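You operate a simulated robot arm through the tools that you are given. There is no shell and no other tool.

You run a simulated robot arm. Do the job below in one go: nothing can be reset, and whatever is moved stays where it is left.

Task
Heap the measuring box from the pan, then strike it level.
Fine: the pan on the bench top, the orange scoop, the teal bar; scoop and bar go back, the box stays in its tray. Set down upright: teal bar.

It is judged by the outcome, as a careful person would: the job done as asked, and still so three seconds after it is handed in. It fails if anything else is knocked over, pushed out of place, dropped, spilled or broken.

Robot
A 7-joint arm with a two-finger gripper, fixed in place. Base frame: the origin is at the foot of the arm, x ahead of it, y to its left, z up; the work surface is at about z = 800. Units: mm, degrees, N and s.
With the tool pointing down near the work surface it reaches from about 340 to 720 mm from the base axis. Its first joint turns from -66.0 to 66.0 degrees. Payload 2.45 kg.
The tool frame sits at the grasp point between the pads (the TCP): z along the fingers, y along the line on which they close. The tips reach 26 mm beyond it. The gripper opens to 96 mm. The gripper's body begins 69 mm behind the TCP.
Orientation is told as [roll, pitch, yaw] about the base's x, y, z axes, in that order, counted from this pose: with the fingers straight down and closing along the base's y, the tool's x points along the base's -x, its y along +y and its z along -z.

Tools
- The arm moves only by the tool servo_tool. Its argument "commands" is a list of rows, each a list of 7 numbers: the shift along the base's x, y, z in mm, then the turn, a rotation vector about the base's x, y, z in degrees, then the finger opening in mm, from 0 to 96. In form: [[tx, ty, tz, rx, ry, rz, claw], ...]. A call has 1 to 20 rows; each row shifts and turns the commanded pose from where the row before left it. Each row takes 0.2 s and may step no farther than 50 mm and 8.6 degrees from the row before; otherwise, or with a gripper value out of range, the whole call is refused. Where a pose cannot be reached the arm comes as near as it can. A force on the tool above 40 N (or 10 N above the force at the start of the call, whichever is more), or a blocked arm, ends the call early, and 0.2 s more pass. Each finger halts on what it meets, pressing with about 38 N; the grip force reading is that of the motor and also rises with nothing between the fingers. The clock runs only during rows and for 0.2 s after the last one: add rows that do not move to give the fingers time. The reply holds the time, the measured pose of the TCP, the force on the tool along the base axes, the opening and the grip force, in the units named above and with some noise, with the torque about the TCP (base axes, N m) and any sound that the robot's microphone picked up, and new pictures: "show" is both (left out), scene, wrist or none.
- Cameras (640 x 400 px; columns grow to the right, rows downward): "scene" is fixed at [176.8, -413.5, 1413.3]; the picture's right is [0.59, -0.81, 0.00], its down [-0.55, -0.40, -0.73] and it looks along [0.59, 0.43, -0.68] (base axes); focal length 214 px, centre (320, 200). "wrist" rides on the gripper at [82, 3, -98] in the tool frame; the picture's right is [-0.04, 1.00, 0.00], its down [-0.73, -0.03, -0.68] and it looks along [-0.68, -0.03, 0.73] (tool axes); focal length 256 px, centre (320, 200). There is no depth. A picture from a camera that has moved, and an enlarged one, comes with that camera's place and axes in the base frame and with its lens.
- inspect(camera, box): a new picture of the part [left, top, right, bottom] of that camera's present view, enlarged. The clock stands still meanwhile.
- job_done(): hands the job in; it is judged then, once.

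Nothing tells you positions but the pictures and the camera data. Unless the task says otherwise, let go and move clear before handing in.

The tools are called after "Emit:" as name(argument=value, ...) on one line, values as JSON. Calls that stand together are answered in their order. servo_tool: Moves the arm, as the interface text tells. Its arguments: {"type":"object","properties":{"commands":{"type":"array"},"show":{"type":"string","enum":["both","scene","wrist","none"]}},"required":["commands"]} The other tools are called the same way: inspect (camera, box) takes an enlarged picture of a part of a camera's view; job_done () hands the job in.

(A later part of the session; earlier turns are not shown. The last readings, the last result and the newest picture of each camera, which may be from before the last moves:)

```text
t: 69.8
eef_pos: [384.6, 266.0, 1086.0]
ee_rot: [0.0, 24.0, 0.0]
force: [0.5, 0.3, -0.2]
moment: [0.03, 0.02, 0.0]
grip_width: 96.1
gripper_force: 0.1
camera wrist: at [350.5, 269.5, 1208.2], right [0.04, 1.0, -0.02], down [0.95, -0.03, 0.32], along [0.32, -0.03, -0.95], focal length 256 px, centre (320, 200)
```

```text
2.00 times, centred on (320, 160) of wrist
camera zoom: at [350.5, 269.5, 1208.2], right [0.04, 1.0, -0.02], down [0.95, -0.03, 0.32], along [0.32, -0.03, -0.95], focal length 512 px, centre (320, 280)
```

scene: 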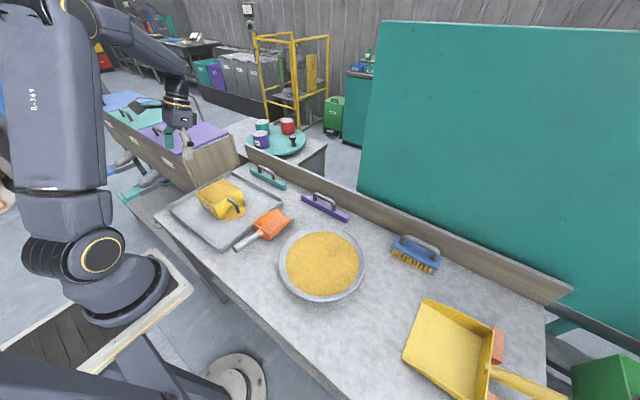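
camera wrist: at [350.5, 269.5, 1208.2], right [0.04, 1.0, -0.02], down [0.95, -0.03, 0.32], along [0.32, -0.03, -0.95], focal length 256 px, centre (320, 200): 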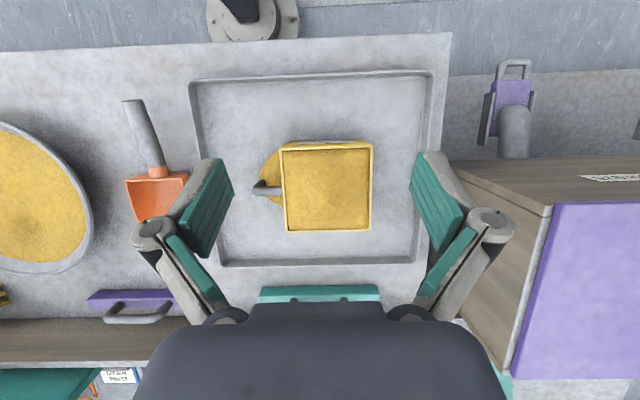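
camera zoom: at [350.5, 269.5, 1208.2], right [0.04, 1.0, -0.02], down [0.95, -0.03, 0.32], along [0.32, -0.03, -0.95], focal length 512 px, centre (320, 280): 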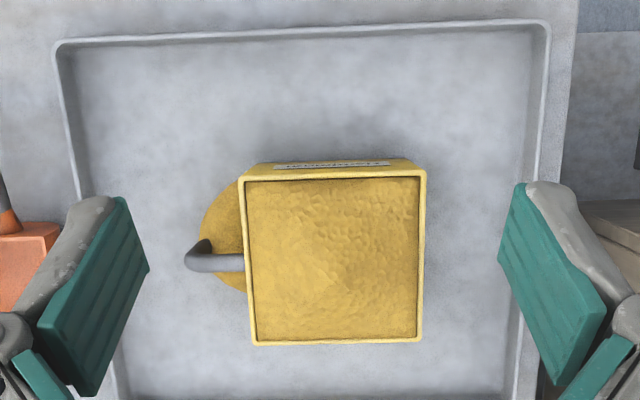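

The box is nicely heaped with a mound above the rim, which sits at z≈878 over x≈393–510, y≈212–329. Next is the teal bar at about (672, 248), its handle rail along y at z≈866. I'll turn the gripper 90° and move above it.

Emit:
servo_tool(commands=[[10, 0, 10, 0, -8, 0, 96], [15, 0, 10, 0, -8, 0, 96], [20, 0, 0, 0, -8, 0, 96], [20, -2, 0, 0, 0, 8.2, 96], [20, -2, 0, 0, 0, 8.2, 80], [20, -2, 0, 0, 0, 8.2, 70], [20, -2, 0, 0, 0, 8.2, 60], [20, -2, -10, 0, 0, 8.2, 60], [20, -2, -10, 0, 0, 8.2, 60], [20, -2, -10, 0, 0, 8.2, 60], [20, -2, -10, 0, 0, 8.2, 60], [20, -2, -10, 0, 0, 8.2, 60], [20, 0, -10, 0, 0, 8.2, 60], [15, 0, -10, 0, 0, 8, 60], [0, 0, 0, 0, 0, 0, 60], [0, 0, 0, 0, 0, 0, 60]], show="both")

Emit:
inspect(camera="scene", box=[215, 120, 325, 205])

```text
t: 73.2
eef_pos: [644.1, 247.7, 1035.8]
ee_rot: [0.0, 0.0, 90.0]
force: [0.5, 0.9, 0.6]
moment: [0.05, -0.02, 0.02]
grip_width: 59.9
gripper_force: 0.1
camera wrist: at [640.8, 167.3, 1133.6], right [-1.0, 0.04, 0.0], down [0.03, 0.73, 0.68], along [0.03, 0.68, -0.73], focal length 256 px, centre (320, 200)
```

scene: 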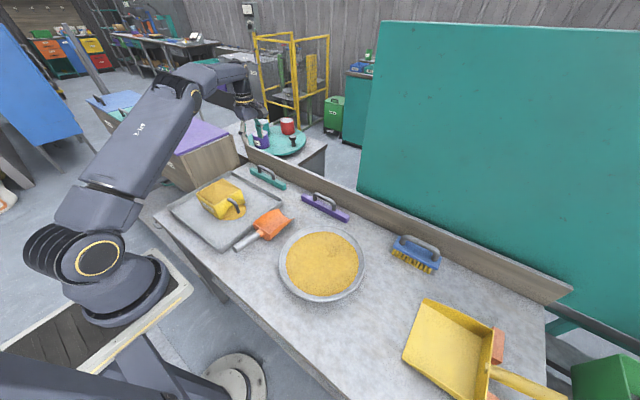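
wrist: 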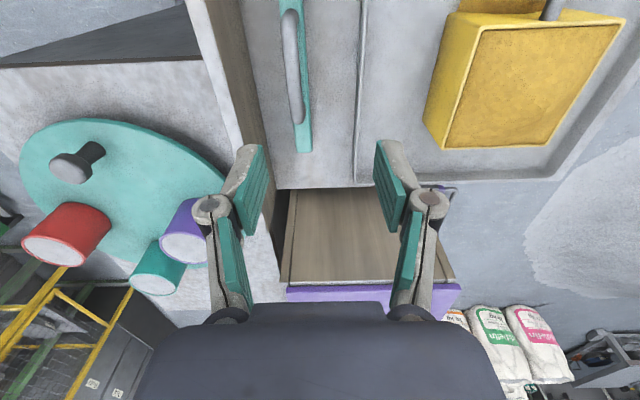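

```text
4.71 times, centred on (270, 162) of scene
camera zoom: at [176.8, -413.5, 1413.3], right [0.59, -0.81, 0.0], down [-0.55, -0.4, -0.73], along [0.59, 0.43, -0.68], focal length 1009 px, centre (555, 376)
```

zoom: 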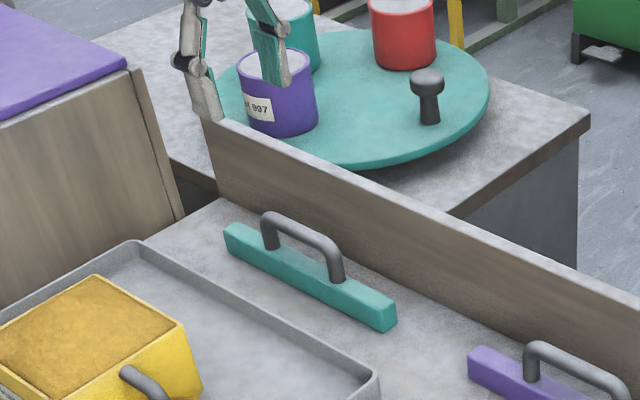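

The turn is complete. The wrist view puts the rail at x≈671, y≈200–292. I'll centre over it and descend to just above.

Emit:
servo_tool(commands=[[14, -1, -25, 0, 0, 0, 60], [13.5, -1, -35, 0, 0, 0, 60], [0, 0, -35, 0, 0, 0, 60], [0, 0, -35, 0, 0, 0, 60], [0, 0, 0, 0, 0, 0, 60], [0, 0, 0, 0, 0, 0, 60]], show="both")

Emit:
inspect(camera="scene", box=[235, 135, 315, 195])

```text
t: 74.6
eef_pos: [671.9, 247.5, 907.9]
ee_rot: [0.0, 0.1, 90.1]
force: [0.4, 0.5, 0.9]
moment: [-0.02, -0.01, 0.01]
grip_width: 60.2
gripper_force: 0.1
camera wrist: at [668.2, 166.0, 1005.9], right [-1.0, 0.04, 0.0], down [0.03, 0.73, 0.68], along [0.03, 0.68, -0.73], focal length 256 px, centre (320, 200)
```

scene: 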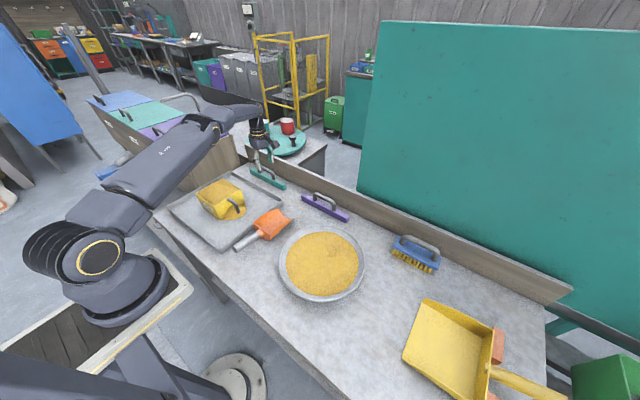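
wrist: 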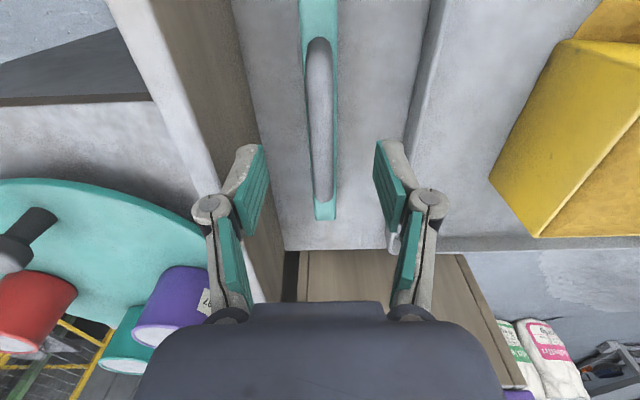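

```text
6.67 times, centred on (275, 165) of scene
camera zoom: at [176.8, -413.5, 1413.3], right [0.59, -0.81, 0.0], down [-0.55, -0.4, -0.73], along [0.59, 0.43, -0.68], focal length 1430 px, centre (620, 433)
```

zoom: 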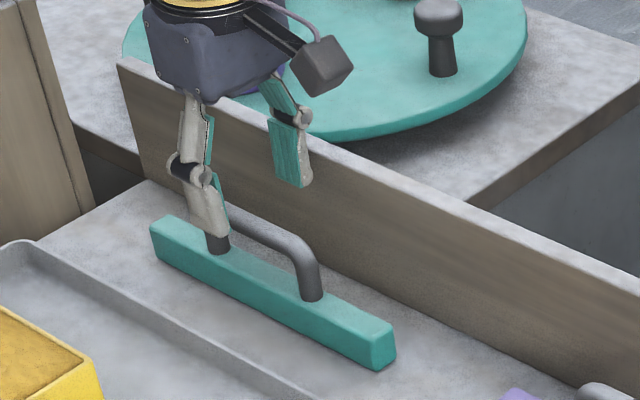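

The fingers straddle the rail with good clearance on both sides. Descending toward the rail.

Emit:
servo_tool(commands=[[0, 0, -15, 0, 0, 0, 60], [0, 0, -15, 0, 0, 0, 60], [0, 0, -10, 0, 0, 0, 60], [0, 0, -5, 0, 0, 0, 60], [0, 0, -3, 0, 0, 0, 60], [0, 0, 0, 0, 0, 0, 60]], show="wrist")

Emit:
inspect(camera="scene", box=[235, 135, 315, 195])

```text
t: 76.0
eef_pos: [670.8, 245.8, 857.7]
ee_rot: [-0.1, -0.1, 90.0]
force: [0.7, 0.1, -0.6]
moment: [-0.02, -0.01, 0.01]
grip_width: 59.9
gripper_force: 0.0
camera wrist: at [667.9, 164.2, 956.4], right [-1.0, 0.04, 0.0], down [0.03, 0.73, 0.68], along [0.03, 0.68, -0.73], focal length 256 px, centre (320, 200)
```

wrist: 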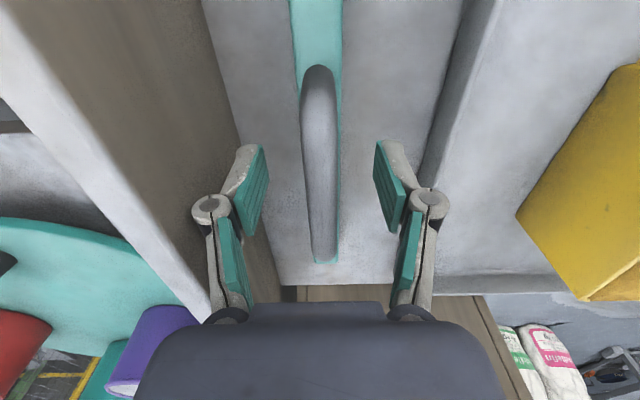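

```text
6.67 times, centred on (275, 165) of scene
camera zoom: at [176.8, -413.5, 1413.3], right [0.59, -0.81, 0.0], down [-0.55, -0.4, -0.73], along [0.59, 0.43, -0.68], focal length 1430 px, centre (620, 433)
```

zoom: 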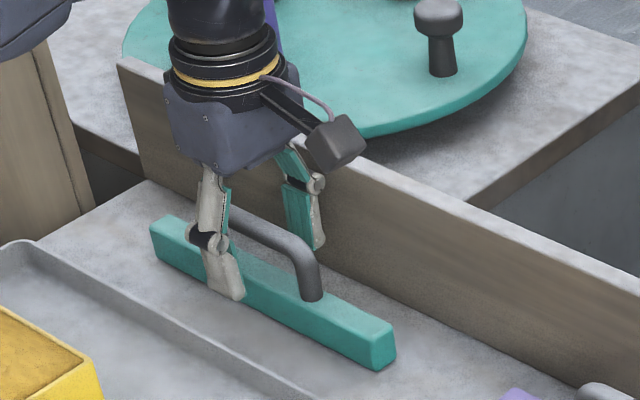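

TCP is slightly below rail height with the tips clear above the bar body. Lowering 2 mm more and closing on the rail.

Emit:
servo_tool(commands=[[0, -1, -2, 0, 0, 0, 60], [0, 0, 0, 0, 0, 0, 45], [0, 0, 0, 0, 0, 0, 30], [0, 0, 0, 0, 0, 0, 15], [0, 0, 0, 0, 0, 0, 4], [0, 0, 0, 0, 0, 0, 4], [0, 0, 0, 0, 0, 0, 4]], show="wrist")

Emit:
inspect(camera="scene", box=[235, 135, 315, 195])

```text
t: 77.6
eef_pos: [670.7, 245.1, 857.4]
ee_rot: [0.0, 0.1, 90.0]
force: [-0.8, 0.3, 4.1]
moment: [-0.01, -0.04, 0.0]
grip_width: 12.6
gripper_force: 38.0
camera wrist: at [668.2, 163.4, 954.4], right [-1.0, 0.04, 0.0], down [0.03, 0.73, 0.68], along [0.03, 0.68, -0.73], focal length 256 px, centre (320, 200)
```

wrist: 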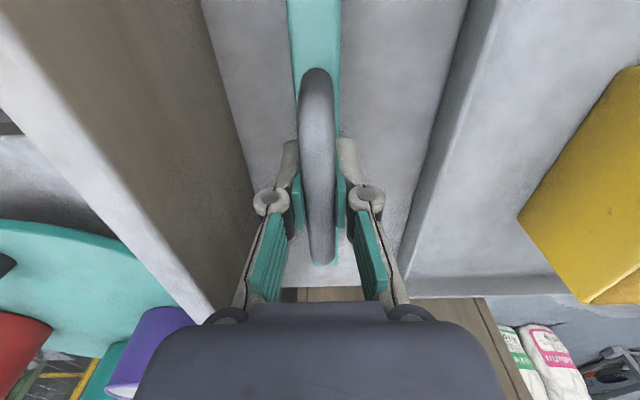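

```text
6.67 times, centred on (275, 165) of scene
camera zoom: at [176.7, -413.5, 1413.3], right [0.59, -0.81, 0.0], down [-0.55, -0.4, -0.73], along [0.59, 0.43, -0.68], focal length 1430 px, centre (620, 433)
```

zoom: 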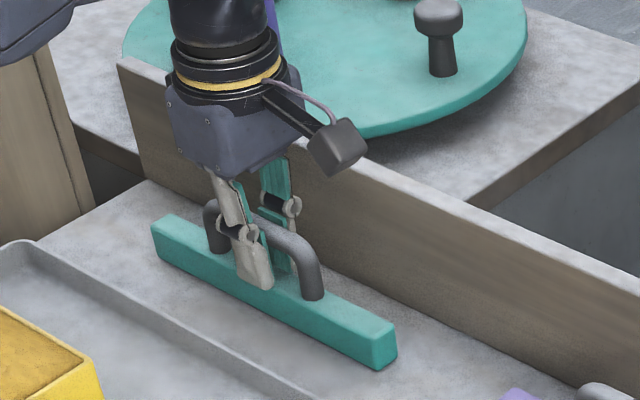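

The rail is gripped at 12.6 mm. Lifting the bar straight up and checking that it hangs level.

Emit:
servo_tool(commands=[[0, 0, 5, 0, 0, 0, 4], [0, 0, 10, 0, 0, 0, 4], [0, 0, 20, 0, 0, 0, 4], [0, 0, 30, 0, 0, 0, 4], [-5, 0, 30, 0, 0, 0, 4], [-10, 0, 25, 0, 0, 0, 4], [0, 0, 0, 0, 0, 0, 4]], show="both")

Emit:
inspect(camera="scene", box=[225, 105, 325, 185])

```text
t: 79.2
eef_pos: [654.9, 243.7, 976.2]
ee_rot: [0.0, 0.0, 89.9]
force: [1.1, -0.4, -2.2]
moment: [-0.04, 0.04, 0.02]
grip_width: 12.5
gripper_force: 38.1
camera wrist: at [652.6, 162.5, 1074.7], right [-1.0, 0.04, 0.0], down [0.03, 0.73, 0.68], along [0.03, 0.68, -0.73], focal length 256 px, centre (320, 200)
```

scene: 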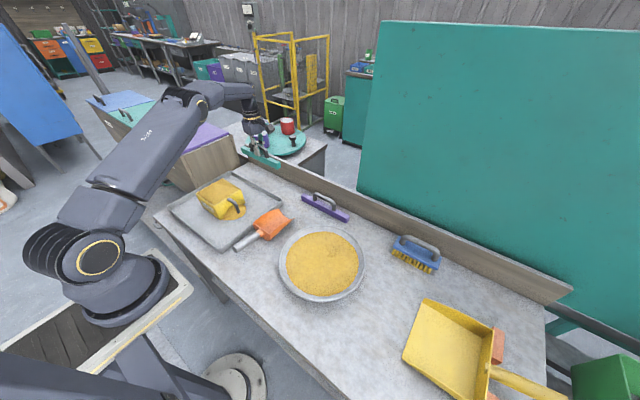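
wrist: 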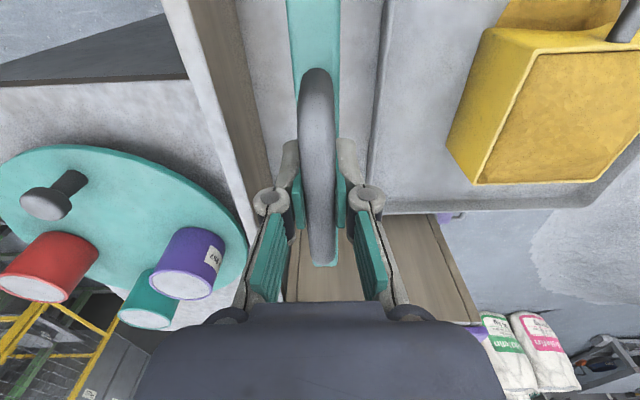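

```text
5.00 times, centred on (275, 145) of scene
camera zoom: at [176.9, -413.5, 1413.3], right [0.59, -0.81, 0.0], down [-0.55, -0.4, -0.73], along [0.59, 0.43, -0.68], focal length 1072 px, centre (545, 475)
```

zoom: 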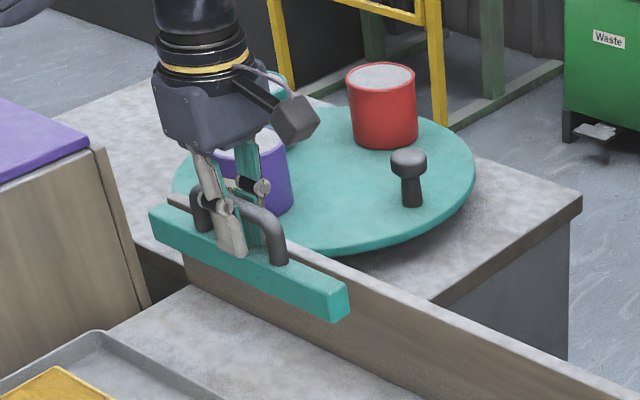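

The bar is held level. I'll carry it high over the box to the near side, ready to sweep outward along +x.

Emit:
servo_tool(commands=[[-15, 3, 20, 0, 0, 0, 4], [-35, 4, 15, 0, 0, 0, 4], [-42, 4, 0, 0, 0, 0, 4], [-42, 4, 0, 0, 0, 0, 4], [-42, 4, 0, 0, 0, 0, 4], [-42, 3, 0, 0, 0, 0, 4], [-40, 3, 0, 0, 0, 0, 4], [-30, 0, -10, 0, 0, 0, 4], [-10, 0, -20, 0, 0, 0, 4], [0, 0, -20, 0, 0, 0, 4], [0, 0, 0, 0, 0, 0, 4], [0, 0, 0, 0, 0, 0, 4]], show="both")

Emit:
inspect(camera="scene", box=[165, 130, 275, 225])

```text
t: 81.8
eef_pos: [356.6, 268.1, 959.1]
ee_rot: [0.0, 0.1, 89.9]
force: [-0.6, 1.0, -1.6]
moment: [0.0, 0.01, -0.03]
grip_width: 12.7
gripper_force: 38.4
camera wrist: at [354.6, 187.7, 1058.1], right [-1.0, 0.04, 0.0], down [0.03, 0.73, 0.68], along [0.03, 0.68, -0.73], focal length 256 px, centre (320, 200)
```

scene: 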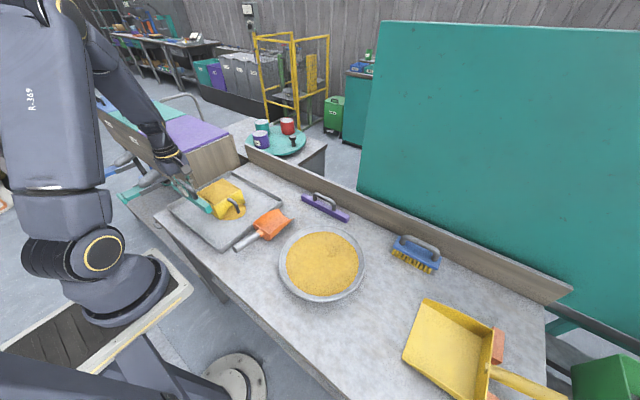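
wrist: 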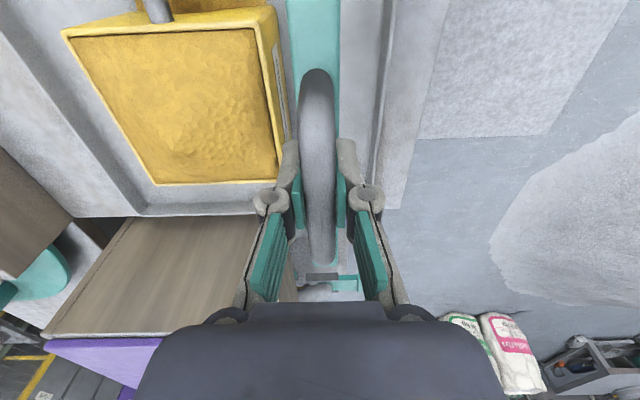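

```text
4.21 times, centred on (220, 178) of scene
camera zoom: at [176.8, -413.5, 1413.3], right [0.59, -0.81, 0.0], down [-0.55, -0.4, -0.73], along [0.59, 0.43, -0.68], focal length 903 px, centre (741, 295)
```

zoom: 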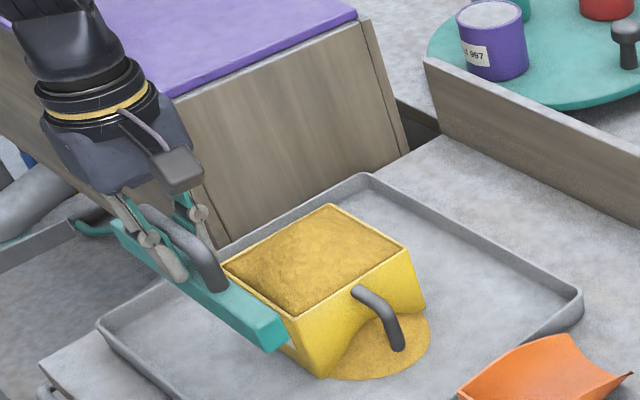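

The bar is positioned on the near side of the box. I'll lower it so its underside is a few millimetres above the estimated rim height, and check.

Emit:
servo_tool(commands=[[0, 0, -8, 0, 0, 0, 4], [0, 0, -8, 0, 0, 0, 4], [0, 0, -5, 0, 0, 0, 4], [0, 0, 0, 0, 0, 0, 4]], show="none")

Emit:
inspect(camera="scene", box=[180, 150, 260, 220])

Emit:
inspect(camera="wrist", box=[40, 0, 360, 200])

```text
t: 82.8
eef_pos: [358.7, 269.2, 938.4]
ee_rot: [0.1, 0.0, 90.0]
force: [0.0, 0.2, -1.0]
moment: [0.0, -0.01, 0.02]
grip_width: 12.4
gripper_force: 37.9
```

```text
5.71 times, centred on (220, 185) of scene
camera zoom: at [176.8, -413.5, 1413.3], right [0.59, -0.81, 0.0], down [-0.55, -0.4, -0.73], along [0.59, 0.43, -0.68], focal length 1226 px, centre (891, 286)
```

zoom: 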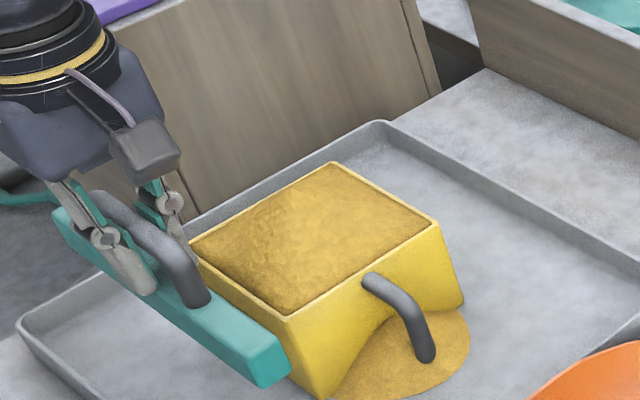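

```text
2.00 times, centred on (200, 100) of wrist
camera zoom: at [355.1, 187.8, 1037.1], right [-1.0, 0.04, 0.0], down [0.03, 0.73, 0.68], along [0.03, 0.68, -0.73], focal length 512 px, centre (560, 400)
```

zoom: 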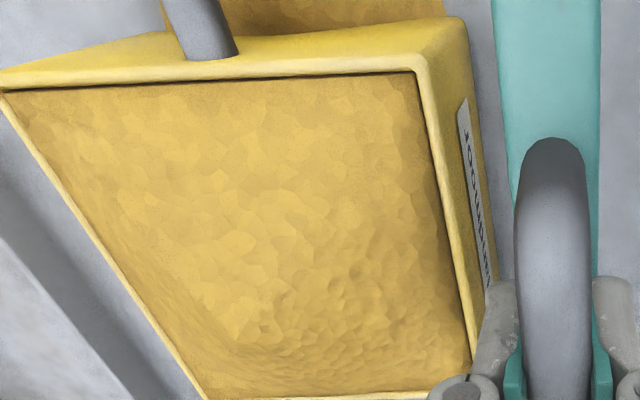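

The bar underside is at about z=884, just above the rim. First pass: sweeping slowly outward to knock down the top of the mound.

Emit:
servo_tool(commands=[[8, 0, 0, 0, 0, 0, 4], [10, 0, 0, 0, 0, 0, 4], [10, 0, 0, 0, 0, 0, 4], [10, 0, 0, 0, 0, 0, 4], [10, 0, 0, 0, 0, 0, 4], [10, 0, 0, 0, 0, 0, 4], [10, 0, 0, 0, 0, 0, 4], [10, 0, 0, 0, 0, 0, 4], [10, 0, 0, 0, 0, 0, 4], [10, 0, 0, 0, 0, 0, 4], [0, 0, 0, 0, 0, 0, 4]], show="none")

Emit:
inspect(camera="scene", box=[180, 150, 260, 220])

```text
t: 85.2
eef_pos: [456.1, 268.1, 940.0]
ee_rot: [0.0, 0.0, 90.1]
force: [-0.1, -1.0, -1.8]
moment: [-0.04, 0.01, 0.02]
grip_width: 12.2
gripper_force: 38.2
```

```text
5.71 times, centred on (220, 185) of scene
camera zoom: at [176.9, -413.5, 1413.3], right [0.59, -0.81, 0.0], down [-0.55, -0.4, -0.73], along [0.59, 0.43, -0.68], focal length 1226 px, centre (891, 286)
```

zoom: 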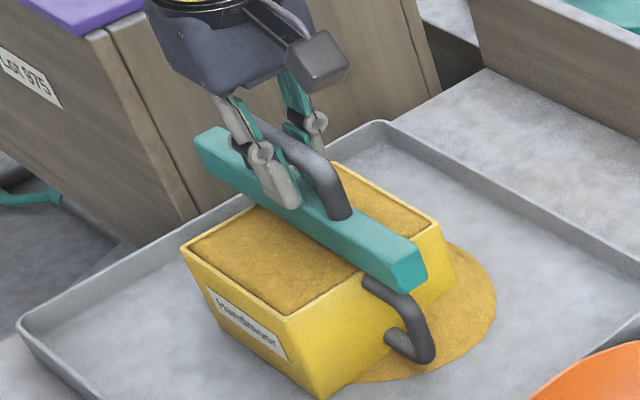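

Emit:
servo_tool(commands=[[10, 0, 0, 0, 0, 0, 4], [10, 0, 0, 0, 0, 0, 4], [10, 0, 0, 0, 0, 0, 4], [10, 0, 0, 0, 0, 0, 4], [10, 0, 0, 0, 0, 0, 4], [10, 0, 0, 0, 0, 0, 4], [10, 0, 0, 0, 0, 0, 4], [10, 0, 0, 0, 0, 0, 4], [10, 0, 0, 0, 0, 0, 4], [0, 0, 0, 0, 0, 0, 4]], show="none")

Emit:
inspect(camera="scene", box=[180, 150, 260, 220])

Emit:
inspect(camera="wrist", box=[320, 0, 640, 200])

```text
t: 87.4
eef_pos: [545.9, 269.3, 939.4]
ee_rot: [0.0, 0.0, 89.9]
force: [0.1, 0.0, -1.5]
moment: [-0.02, -0.01, 0.03]
grip_width: 12.6
gripper_force: 38.0
```

```text
5.71 times, centred on (220, 185) of scene
camera zoom: at [176.9, -413.5, 1413.3], right [0.59, -0.81, 0.0], down [-0.55, -0.4, -0.73], along [0.59, 0.43, -0.68], focal length 1226 px, centre (891, 286)
```

zoom: 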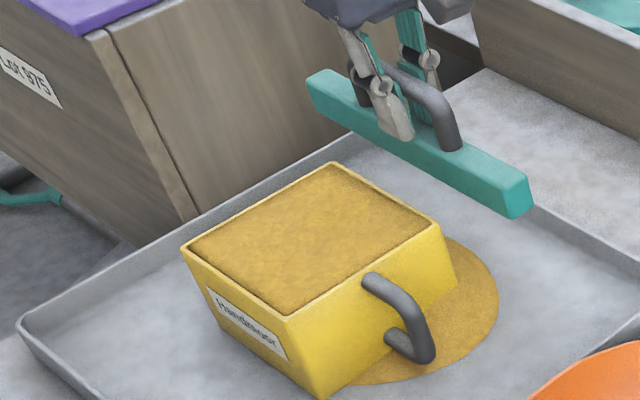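

```text
2.00 times, centred on (480, 100) of wrist
camera zoom: at [542.8, 188.6, 1038.1], right [-1.0, 0.04, 0.0], down [0.03, 0.73, 0.68], along [0.03, 0.68, -0.73], focal length 512 px, centre (0, 400)
```

zoom: 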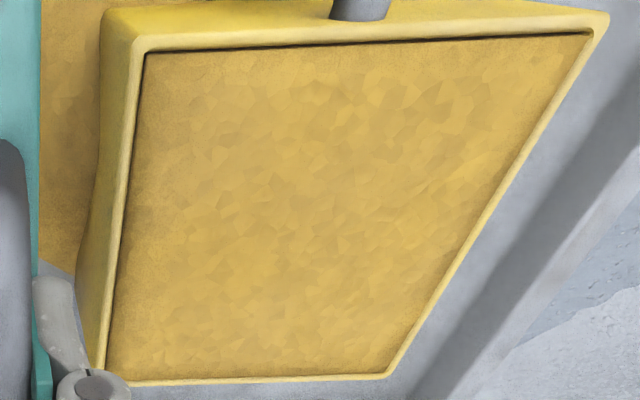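

The mound is knocked down and the excess fell inside the tray. I'll zoom in closely at the rim to judge the level.

Emit:
inspect(camera="scene", box=[199, 166, 239, 194])

Emit:
inspect(camera="wrist", box=[360, 0, 480, 75])

Emit:
inspect(camera="wrist", box=[360, 120, 520, 200])

```text
14.29 times, centred on (219, 180) of scene
camera zoom: at [176.9, -413.5, 1413.3], right [0.59, -0.81, 0.0], down [-0.55, -0.4, -0.73], along [0.59, 0.43, -0.68], focal length 3064 px, centre (1763, 486)
```

zoom: 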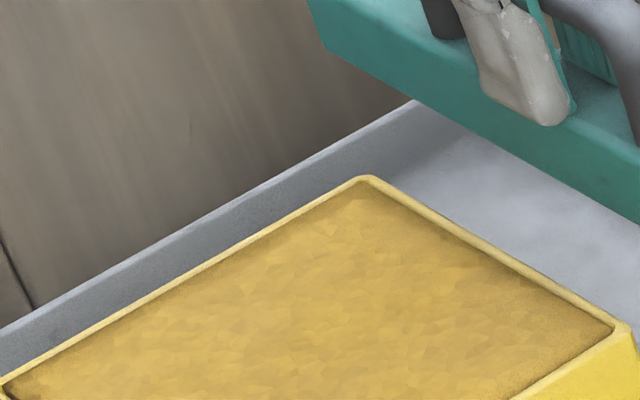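

```text
5.33 times, centred on (420, 38) of wrist
camera zoom: at [542.8, 188.6, 1038.1], right [-1.0, 0.04, 0.0], down [0.03, 0.73, 0.68], along [0.03, 0.68, -0.73], focal length 1365 px, centre (-213, 1067)
```

zoom: 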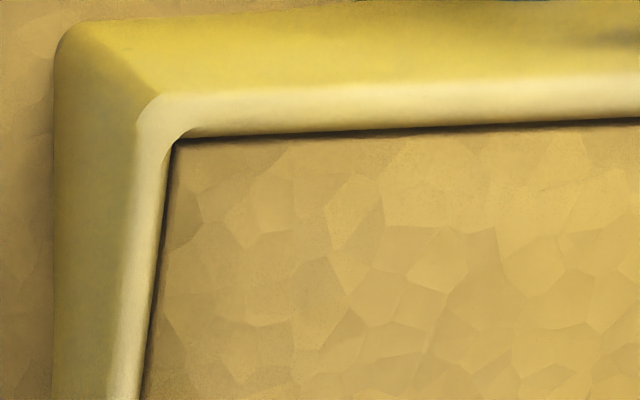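

```text
4.00 times, centred on (440, 160) of wrist
camera zoom: at [542.8, 188.6, 1038.1], right [-1.0, 0.04, 0.0], down [0.03, 0.73, 0.68], along [0.03, 0.68, -0.73], focal length 1024 px, centre (-160, 360)
```

zoom: 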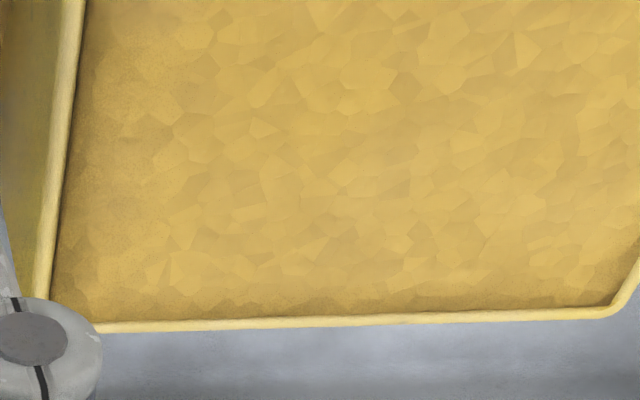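

The edges are within a couple of millimetres of the rim and the middle sits a bit proud. Next I'll find the rim height by touching the bar gently down on the far rim.

Emit:
servo_tool(commands=[[0, 0, 5, 0, 0, 0, 4], [-12, 0, 0, 0, 0, 0, 4], [-12, 0, 0, 0, 0, 0, 4], [-11, 0, 0, 0, 0, 0, 4], [0, 0, -3, 0, 0, 0, 4], [0, 0, -2, 0, 0, 0, 4], [0, 0, -1, 0, 0, 0, 4], [0, 0, 0, 0, 0, 0, 4]], show="none")

Emit:
inspect(camera="scene", box=[190, 150, 260, 210])

```text
t: 89.2
eef_pos: [512.1, 270.4, 938.6]
ee_rot: [0.0, 0.0, 90.0]
force: [0.8, 0.2, -2.2]
moment: [-0.01, 0.01, 0.01]
grip_width: 12.4
gripper_force: 38.4
```

```text
6.67 times, centred on (225, 180) of scene
camera zoom: at [176.9, -413.5, 1413.3], right [0.59, -0.81, 0.0], down [-0.55, -0.4, -0.73], along [0.59, 0.43, -0.68], focal length 1430 px, centre (953, 333)
```

zoom: 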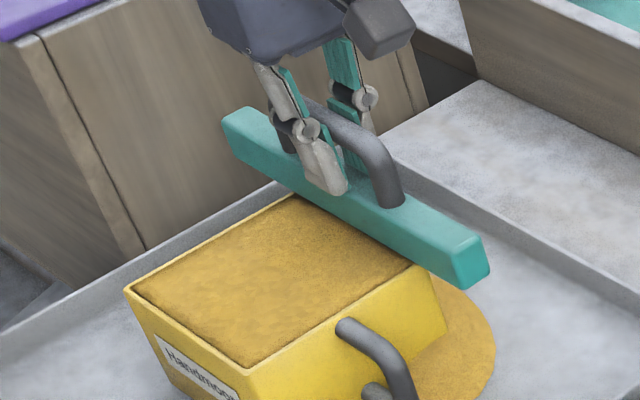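

Emit:
servo_tool(commands=[[0, 0, -1, 0, 0, 0, 4], [0, 0, -1, 0, 0, 0, 4], [0, 0, 0, 0, 0, 0, 4]], show="none")

Emit:
servo_tool(commands=[[0, 0, -1, 0, 0, 0, 4], [0, 0, 0, 0, 0, 0, 4]], show="none")

```text
t: 90.0
eef_pos: [512.4, 269.1, 936.0]
ee_rot: [0.1, -0.1, 90.0]
force: [-0.4, 0.7, -1.3]
moment: [0.02, 0.01, 0.03]
grip_width: 12.5
gripper_force: 37.9
```

```text
t: 90.6
eef_pos: [511.2, 269.1, 935.4]
ee_rot: [0.0, 0.0, 90.0]
force: [-0.6, -0.9, 13.3]
moment: [-0.26, 0.09, -0.01]
grip_width: 12.4
gripper_force: 38.8
```

Contact is found at a commanded z≈936, which puts the rim at about z=880.5. I'll ease up to barely touching and sweep back toward the near side along the rim.

Emit:
servo_tool(commands=[[0, 0, 0.8, 0, 0, 0, 4], [-6, 0, 0, 0, 0, 0, 4], [-8, 0, 0, 0, 0, 0, 4], [-8, 0, 0, 0, 0, 0, 4], [-8, 0, 0, 0, 0, 0, 4], [-8, 0, 0, 0, 0, 0, 4], [-8, 0, 0, 0, 0, 0, 4], [-8, 0, 0, 0, 0, 0, 4], [0, 0, 0, 0, 0, 0, 4]], show="none")

Emit:
inspect(camera="scene", box=[180, 150, 260, 220])

```text
t: 92.6
eef_pos: [457.5, 269.9, 935.5]
ee_rot: [-0.2, -0.1, 89.9]
force: [9.1, -0.2, 29.0]
moment: [-0.38, -0.2, 0.1]
grip_width: 12.7
gripper_force: 37.9
```

```text
5.71 times, centred on (220, 185) of scene
camera zoom: at [176.6, -413.7, 1413.2], right [0.59, -0.81, 0.0], down [-0.55, -0.4, -0.73], along [0.59, 0.43, -0.68], focal length 1226 px, centre (891, 286)
```

zoom: 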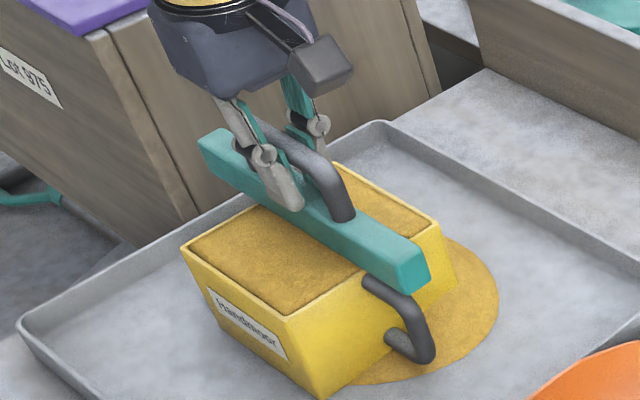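

The contact force has grown to 29 N, which is more than I want on the rim. Easing up before continuing.

Emit:
servo_tool(commands=[[0, 0, 1.2, 0, 0, 0, 4], [0, 0, 0, 0, 0, 0, 4]], show="none")

Emit:
inspect(camera="wrist", box=[0, 0, 640, 400])

```text
t: 93.2
eef_pos: [456.2, 270.7, 936.9]
ee_rot: [0.1, 0.0, 90.0]
force: [4.3, -2.2, 14.5]
moment: [0.67, -0.15, -0.18]
grip_width: 12.6
gripper_force: 38.0
```

```text
1.00 times, centred on (320, 200) of wrist (not enlarged: the box is as wide or as high as the picture)
camera zoom: at [453.3, 188.3, 1034.8], right [-1.0, 0.04, 0.0], down [0.03, 0.73, 0.68], along [0.03, 0.68, -0.73], focal length 256 px, centre (320, 200)
```

zoom: 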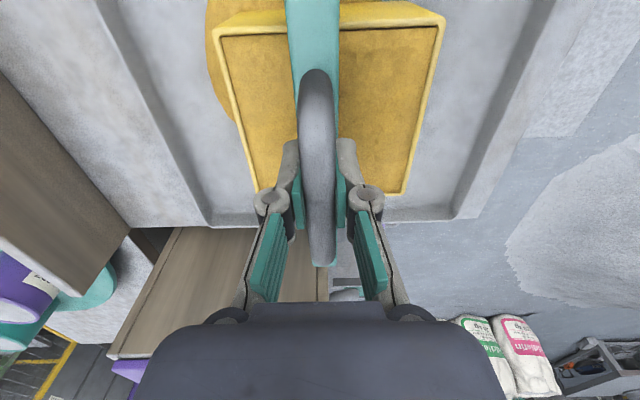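

Emit:
servo_tool(commands=[[0, 0, 1.5, 0, 0, 0, 4], [0, 0, 0, 0, 0, 0, 4]], show="none")

Emit:
inspect(camera="scene", box=[200, 155, 250, 195])

```text
t: 93.8
eef_pos: [454.7, 269.7, 937.8]
ee_rot: [0.2, 0.2, 90.2]
force: [0.4, -0.4, -1.1]
moment: [0.02, 0.0, 0.0]
grip_width: 12.5
gripper_force: 38.2
```

```text
10.00 times, centred on (225, 175) of scene
camera zoom: at [176.8, -413.5, 1413.3], right [0.59, -0.81, 0.0], down [-0.55, -0.4, -0.73], along [0.59, 0.43, -0.68], focal length 2145 px, centre (1270, 450)
```

zoom: 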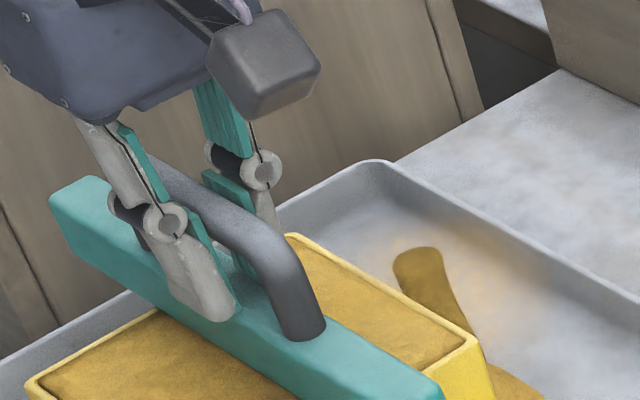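

Emit:
inspect(camera="scene", box=[165, 150, 285, 235])

Emit:
inspect(camera="wrist", box=[180, 0, 480, 200])

```text
4.71 times, centred on (225, 192) of scene
camera zoom: at [176.8, -413.5, 1413.3], right [0.59, -0.81, 0.0], down [-0.55, -0.4, -0.73], along [0.59, 0.43, -0.68], focal length 1009 px, centre (767, 235)
```

zoom: 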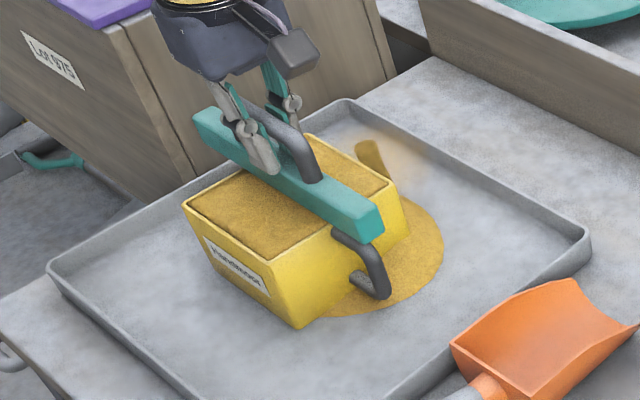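

```text
2.00 times, centred on (330, 100) of wrist
camera zoom: at [452.8, 188.0, 1036.2], right [-1.0, 0.04, 0.0], down [0.03, 0.73, 0.68], along [0.02, 0.68, -0.74], focal length 512 px, centre (300, 400)
```

zoom: 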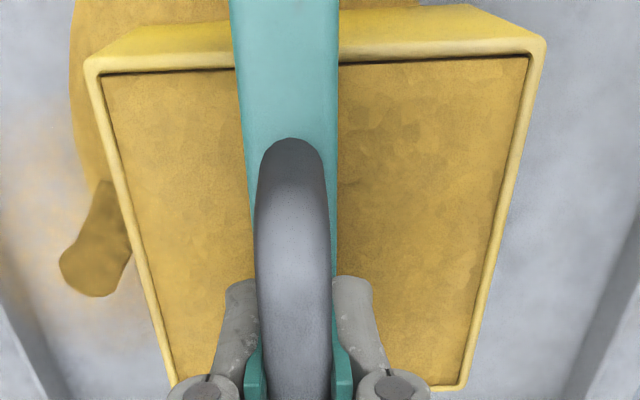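

Emit:
inspect(camera="scene", box=[232, 184, 256, 208])

Emit:
inspect(camera="scene", box=[198, 162, 222, 186])

```text
16.00 times, centred on (244, 196) of scene
camera zoom: at [176.8, -413.5, 1413.3], right [0.59, -0.81, 0.0], down [-0.55, -0.4, -0.73], along [0.59, 0.43, -0.68], focal length 3432 px, centre (1536, 264)
```

zoom: 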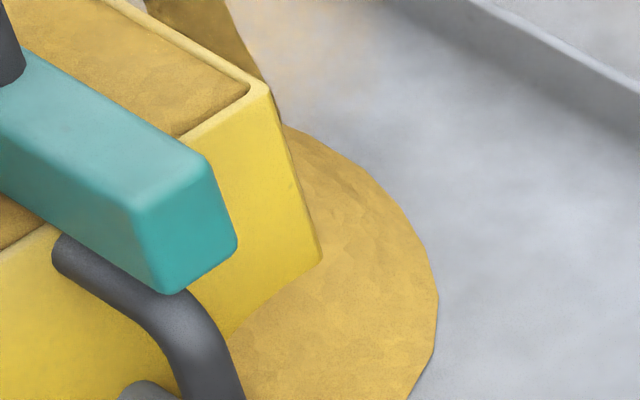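

```text
16.00 times, centred on (210, 174) of scene
camera zoom: at [176.8, -413.5, 1413.3], right [0.59, -0.81, 0.0], down [-0.55, -0.4, -0.73], along [0.59, 0.43, -0.68], focal length 3432 px, centre (2080, 616)
```

zoom: 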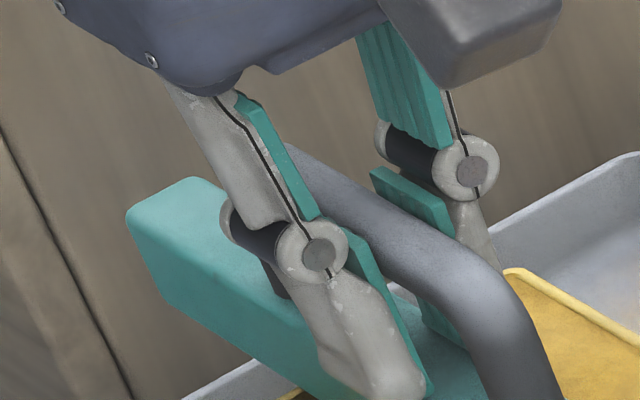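

The bar's +y end sits about 1–1.5 mm low from a tiny roll in the grip. I'll level it with a 0.4° correction and finish this sweep with the lightest contact.

Emit:
servo_tool(commands=[[0, 0, -0.6, 0.4, 0, 0, 4], [-5, 0, 0, 0, 0, 0, 4], [-8, 0, 0, 0, 0, 0, 4], [-8, 0, 0, 0, 0, 0, 4], [0, 0, 0, 0, 0, 0, 4]], show="none")

Emit:
inspect(camera="scene", box=[165, 150, 285, 235])

```text
t: 95.0
eef_pos: [435.9, 270.2, 936.9]
ee_rot: [0.0, -0.4, 90.0]
force: [0.1, -0.5, -0.9]
moment: [-0.01, -0.03, 0.01]
grip_width: 12.3
gripper_force: 38.4
```

```text
4.71 times, centred on (225, 192) of scene
camera zoom: at [176.8, -413.5, 1413.3], right [0.59, -0.81, 0.0], down [-0.55, -0.4, -0.73], along [0.59, 0.43, -0.68], focal length 1009 px, centre (767, 235)
```

zoom: 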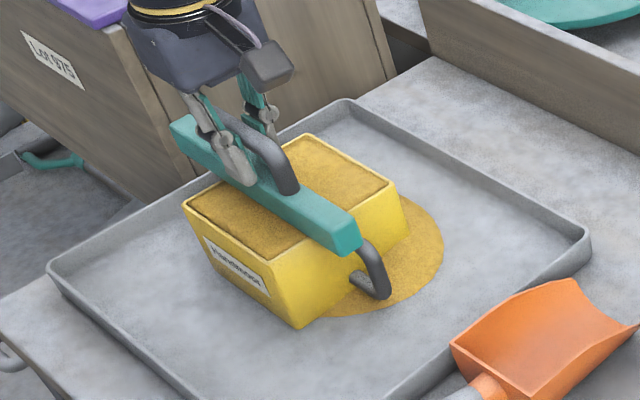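

No contact now. Lowering half a millimetre and continuing the sweep to the near side.

Emit:
servo_tool(commands=[[0, 0, -0.6, 0, 0, 0, 4], [-5, 0, 0, 0, 0, 0, 4], [-8, 0, 0, 0, 0, 0, 4], [0, 0, 0, 0, 0, 0, 4]], show="none")

Emit:
servo_tool(commands=[[-8, 0, 0, 0, 0, 0, 4], [-8, 0, 0, 0, 0, 0, 4], [0, 0, 0, 0, 0, 0, 4]], show="none")

Emit:
servo_tool(commands=[[-8, 0, 0, 0, 0, 0, 4], [-8, 0, 0, 0, 0, 0, 4], [-8, 0, 0, 0, 0, 0, 4], [-8, 0, 0, 0, 0, 0, 4], [-8, 0, 0, 0, 0, 0, 4], [0, 0, 0, 0, 0, 0, 4]], show="none")

Emit:
inspect(camera="scene", box=[165, 150, 285, 235])

Emit:
inspect(camera="wrist", box=[0, 0, 320, 200])

```text
t: 96.0
eef_pos: [422.1, 269.5, 937.4]
ee_rot: [0.0, -0.4, 90.0]
force: [-0.2, 0.2, -1.5]
moment: [-0.01, -0.02, 0.01]
grip_width: 12.7
gripper_force: 37.8
```

```text
t: 96.8
eef_pos: [407.7, 270.4, 937.6]
ee_rot: [0.0, -0.4, 90.0]
force: [0.4, -0.1, -0.6]
moment: [-0.02, 0.01, 0.03]
grip_width: 12.3
gripper_force: 38.4
```

```text
t: 98.2
eef_pos: [367.1, 270.6, 937.8]
ee_rot: [0.0, -0.5, 90.1]
force: [0.2, 0.6, -1.4]
moment: [-0.03, 0.01, 0.0]
grip_width: 12.3
gripper_force: 38.0
```

```text
4.71 times, centred on (225, 192) of scene
camera zoom: at [176.8, -413.5, 1413.3], right [0.59, -0.81, 0.0], down [-0.55, -0.4, -0.73], along [0.59, 0.43, -0.68], focal length 1009 px, centre (767, 235)
```

zoom: 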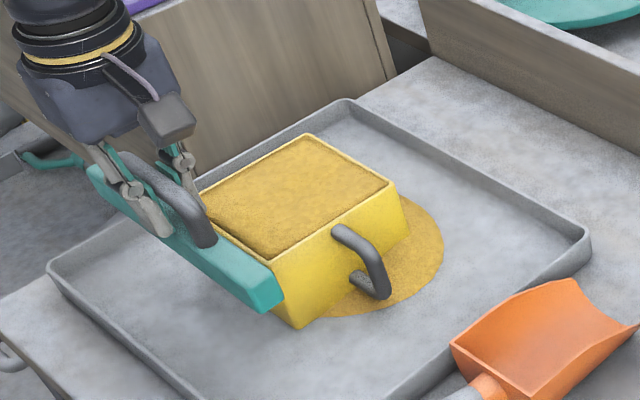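

```text
2.00 times, centred on (160, 100) of wrist
camera zoom: at [363.5, 187.4, 1035.6], right [-1.0, 0.04, 0.0], down [0.03, 0.73, 0.68], along [0.03, 0.68, -0.73], focal length 512 px, centre (640, 400)
```

zoom: 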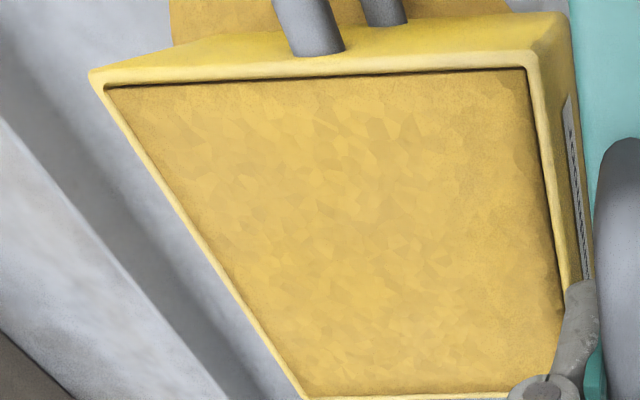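

The surface now looks flat all across. To be sure it's flush, I'll find the near-rim contact height and make one last light pass outward.

Emit:
servo_tool(commands=[[0, 0, 3, 0, 0, 0, 4], [14, 0, 0, 0, 0, 0, 4], [14, 0, 0, 0, 0, 0, 4], [0, 0, -2, 0, 0, 0, 4], [0, 0, -1, 0, 0, 0, 4], [0, 0, -0.5, 0, 0, 0, 4], [0, 0, 0, 0, 0, 0, 4]], show="none")

Emit:
servo_tool(commands=[[0, 0, -0.5, 0, 0, 0, 4], [0, 0, 0, 0, 0, 0, 4]], show="none")

```text
t: 99.8
eef_pos: [395.1, 269.1, 935.7]
ee_rot: [0.0, -0.3, 90.0]
force: [0.4, 0.9, -1.0]
moment: [-0.04, -0.03, 0.02]
grip_width: 12.4
gripper_force: 38.3
```

```text
t: 100.4
eef_pos: [394.2, 269.7, 938.2]
ee_rot: [0.0, -0.4, 89.9]
force: [-0.8, 0.5, 3.1]
moment: [-0.28, 0.06, -0.04]
grip_width: 12.5
gripper_force: 37.5
```

Light contact (about 4 N) on the near rim, slightly heavier on the handle side. I'll trim the roll by 0.2° and sweep outward, watching the force.

Emit:
servo_tool(commands=[[0, 0, 0, -0.2, 0, 0, 4], [6, 0, 0, 0, 0, 0, 4], [8, 0, 0, 0, 0, 0, 4], [8, 0, 0, 0, 0, 0, 4], [0, 0, 0, 0, 0, 0, 4]], show="none")

```text
t: 101.6
eef_pos: [416.4, 270.0, 936.2]
ee_rot: [0.0, -0.2, 90.0]
force: [0.7, 0.3, -1.7]
moment: [-0.01, 0.0, 0.0]
grip_width: 12.6
gripper_force: 37.5
```

Emit:
servo_tool(commands=[[8, 0, 0, 0, 0, 0, 4], [8, 0, 0, 0, 0, 0, 4], [8, 0, 0, 0, 0, 0, 4], [8, 0, 0, 0, 0, 0, 4], [0, 0, 0, 0, 0, 0, 4]], show="none")

Emit:
inspect(camera="scene", box=[165, 150, 285, 235])

```text
t: 102.8
eef_pos: [447.7, 270.2, 936.8]
ee_rot: [0.0, -0.3, 89.9]
force: [-1.0, 0.1, -0.1]
moment: [-0.1, 0.04, -0.01]
grip_width: 12.5
gripper_force: 38.1
```

```text
4.71 times, centred on (225, 192) of scene
camera zoom: at [176.8, -413.5, 1413.3], right [0.59, -0.81, 0.0], down [-0.55, -0.4, -0.73], along [0.59, 0.43, -0.68], focal length 1009 px, centre (767, 235)
```

zoom: 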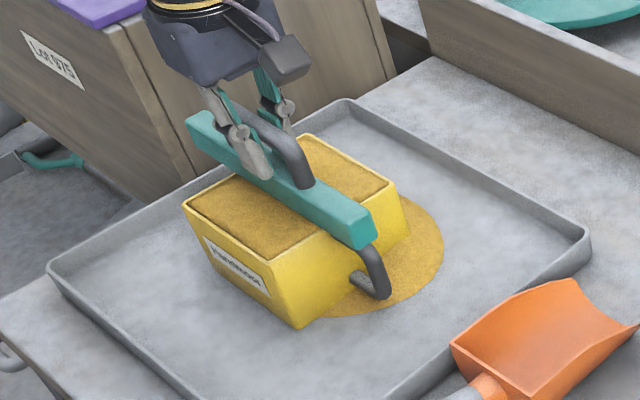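

The bar is riding lightly on the rim. Continuing the outward sweep off the far side.

Emit:
servo_tool(commands=[[8, 0, 0, 0, 0, 0, 4], [8, 0, 0, 0, 0, 0, 4], [8, 0, 0, 0, 0, 0, 4], [8, 0, 0, 0, 0, 0, 4], [0, 0, 0, 0, 0, 0, 4]], show="none")

Emit:
servo_tool(commands=[[8, 0, 0, 0, 0, 0, 4], [8, 0, 0, 0, 0, 0, 4], [8, 0, 0, 0, 0, 0, 4], [8, 0, 0, 0, 0, 0, 4], [10, 0, 0, 0, 0, 0, 4], [10, 0, 0, 0, 0, 0, 4], [10, 0, 0, 0, 0, 0, 4], [0, 0, 0, 0, 0, 0, 4]], show="none")

Emit:
inspect(camera="scene", box=[165, 150, 285, 235])

Emit:
inspect(camera="wrist", box=[320, 0, 640, 200])

```text
t: 104.0
eef_pos: [480.8, 269.3, 937.2]
ee_rot: [-0.1, -0.3, 90.0]
force: [-1.7, 1.1, 6.4]
moment: [-0.42, 0.05, -0.14]
grip_width: 12.4
gripper_force: 38.2
```

```text
t: 105.8
eef_pos: [544.1, 269.6, 937.5]
ee_rot: [0.0, -0.2, 90.0]
force: [0.3, 0.1, -1.9]
moment: [0.02, 0.0, 0.03]
grip_width: 12.4
gripper_force: 37.9
```

```text
4.71 times, centred on (225, 192) of scene
camera zoom: at [176.9, -413.5, 1413.3], right [0.59, -0.81, 0.0], down [-0.55, -0.4, -0.73], along [0.59, 0.43, -0.68], focal length 1009 px, centre (767, 235)
```

zoom: 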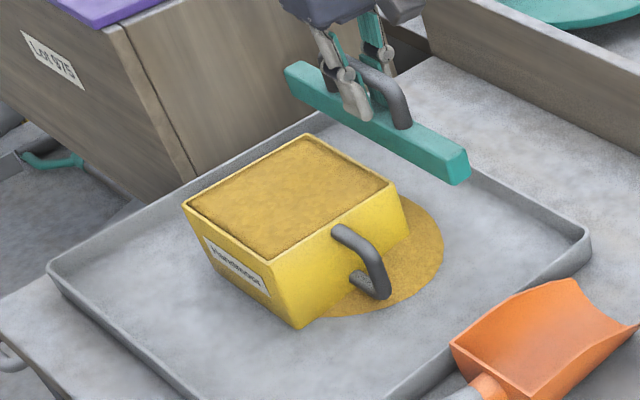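

```text
2.00 times, centred on (480, 100) of wrist
camera zoom: at [540.1, 187.2, 1035.2], right [-1.0, 0.04, 0.0], down [0.03, 0.73, 0.68], along [0.03, 0.68, -0.73], focal length 512 px, centre (0, 400)
```

zoom: 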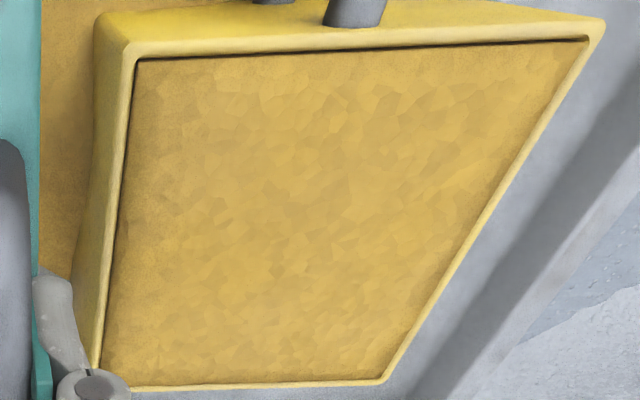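

Struck flat. Close-up check of the edges and corners before returning the bar.

Emit:
inspect(camera="scene", box=[199, 174, 239, 206])

Emit:
inspect(camera="wrist", box=[540, 0, 640, 62])

Emit:
inspect(camera="wrist", box=[360, 130, 530, 200])

```text
12.50 times, centred on (219, 190) of scene
camera zoom: at [176.9, -413.5, 1413.3], right [0.59, -0.81, 0.0], down [-0.55, -0.4, -0.73], along [0.59, 0.43, -0.68], focal length 2681 px, centre (1582, 325)
```

zoom: 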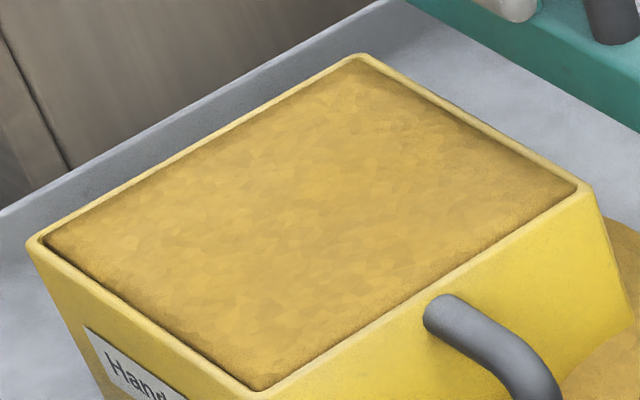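

```text
6.40 times, centred on (590, 31) of wrist
camera zoom: at [540.1, 187.2, 1035.2], right [-1.0, 0.04, 0.0], down [0.03, 0.73, 0.68], along [0.03, 0.68, -0.73], focal length 1638 px, centre (-1408, 1282)
```

zoom: 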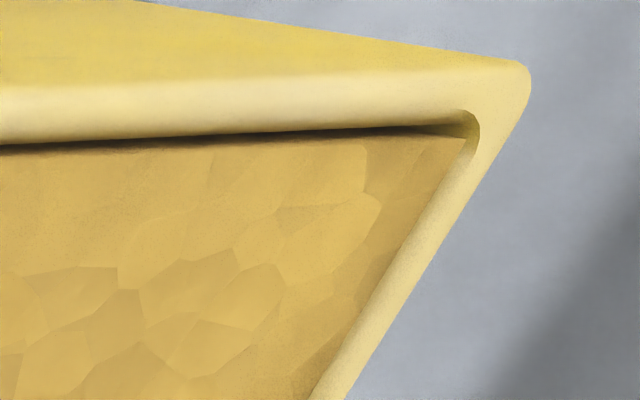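

```text
3.76 times, centred on (445, 165) of wrist
camera zoom: at [540.1, 187.2, 1035.2], right [-1.0, 0.04, 0.0], down [0.03, 0.73, 0.68], along [0.03, 0.68, -0.73], focal length 964 px, centre (-151, 332)
```

zoom: 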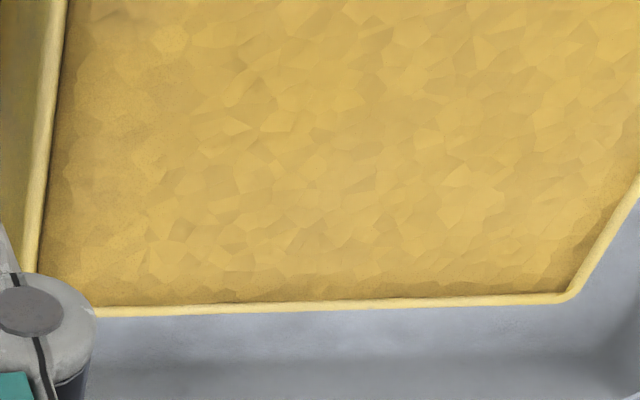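

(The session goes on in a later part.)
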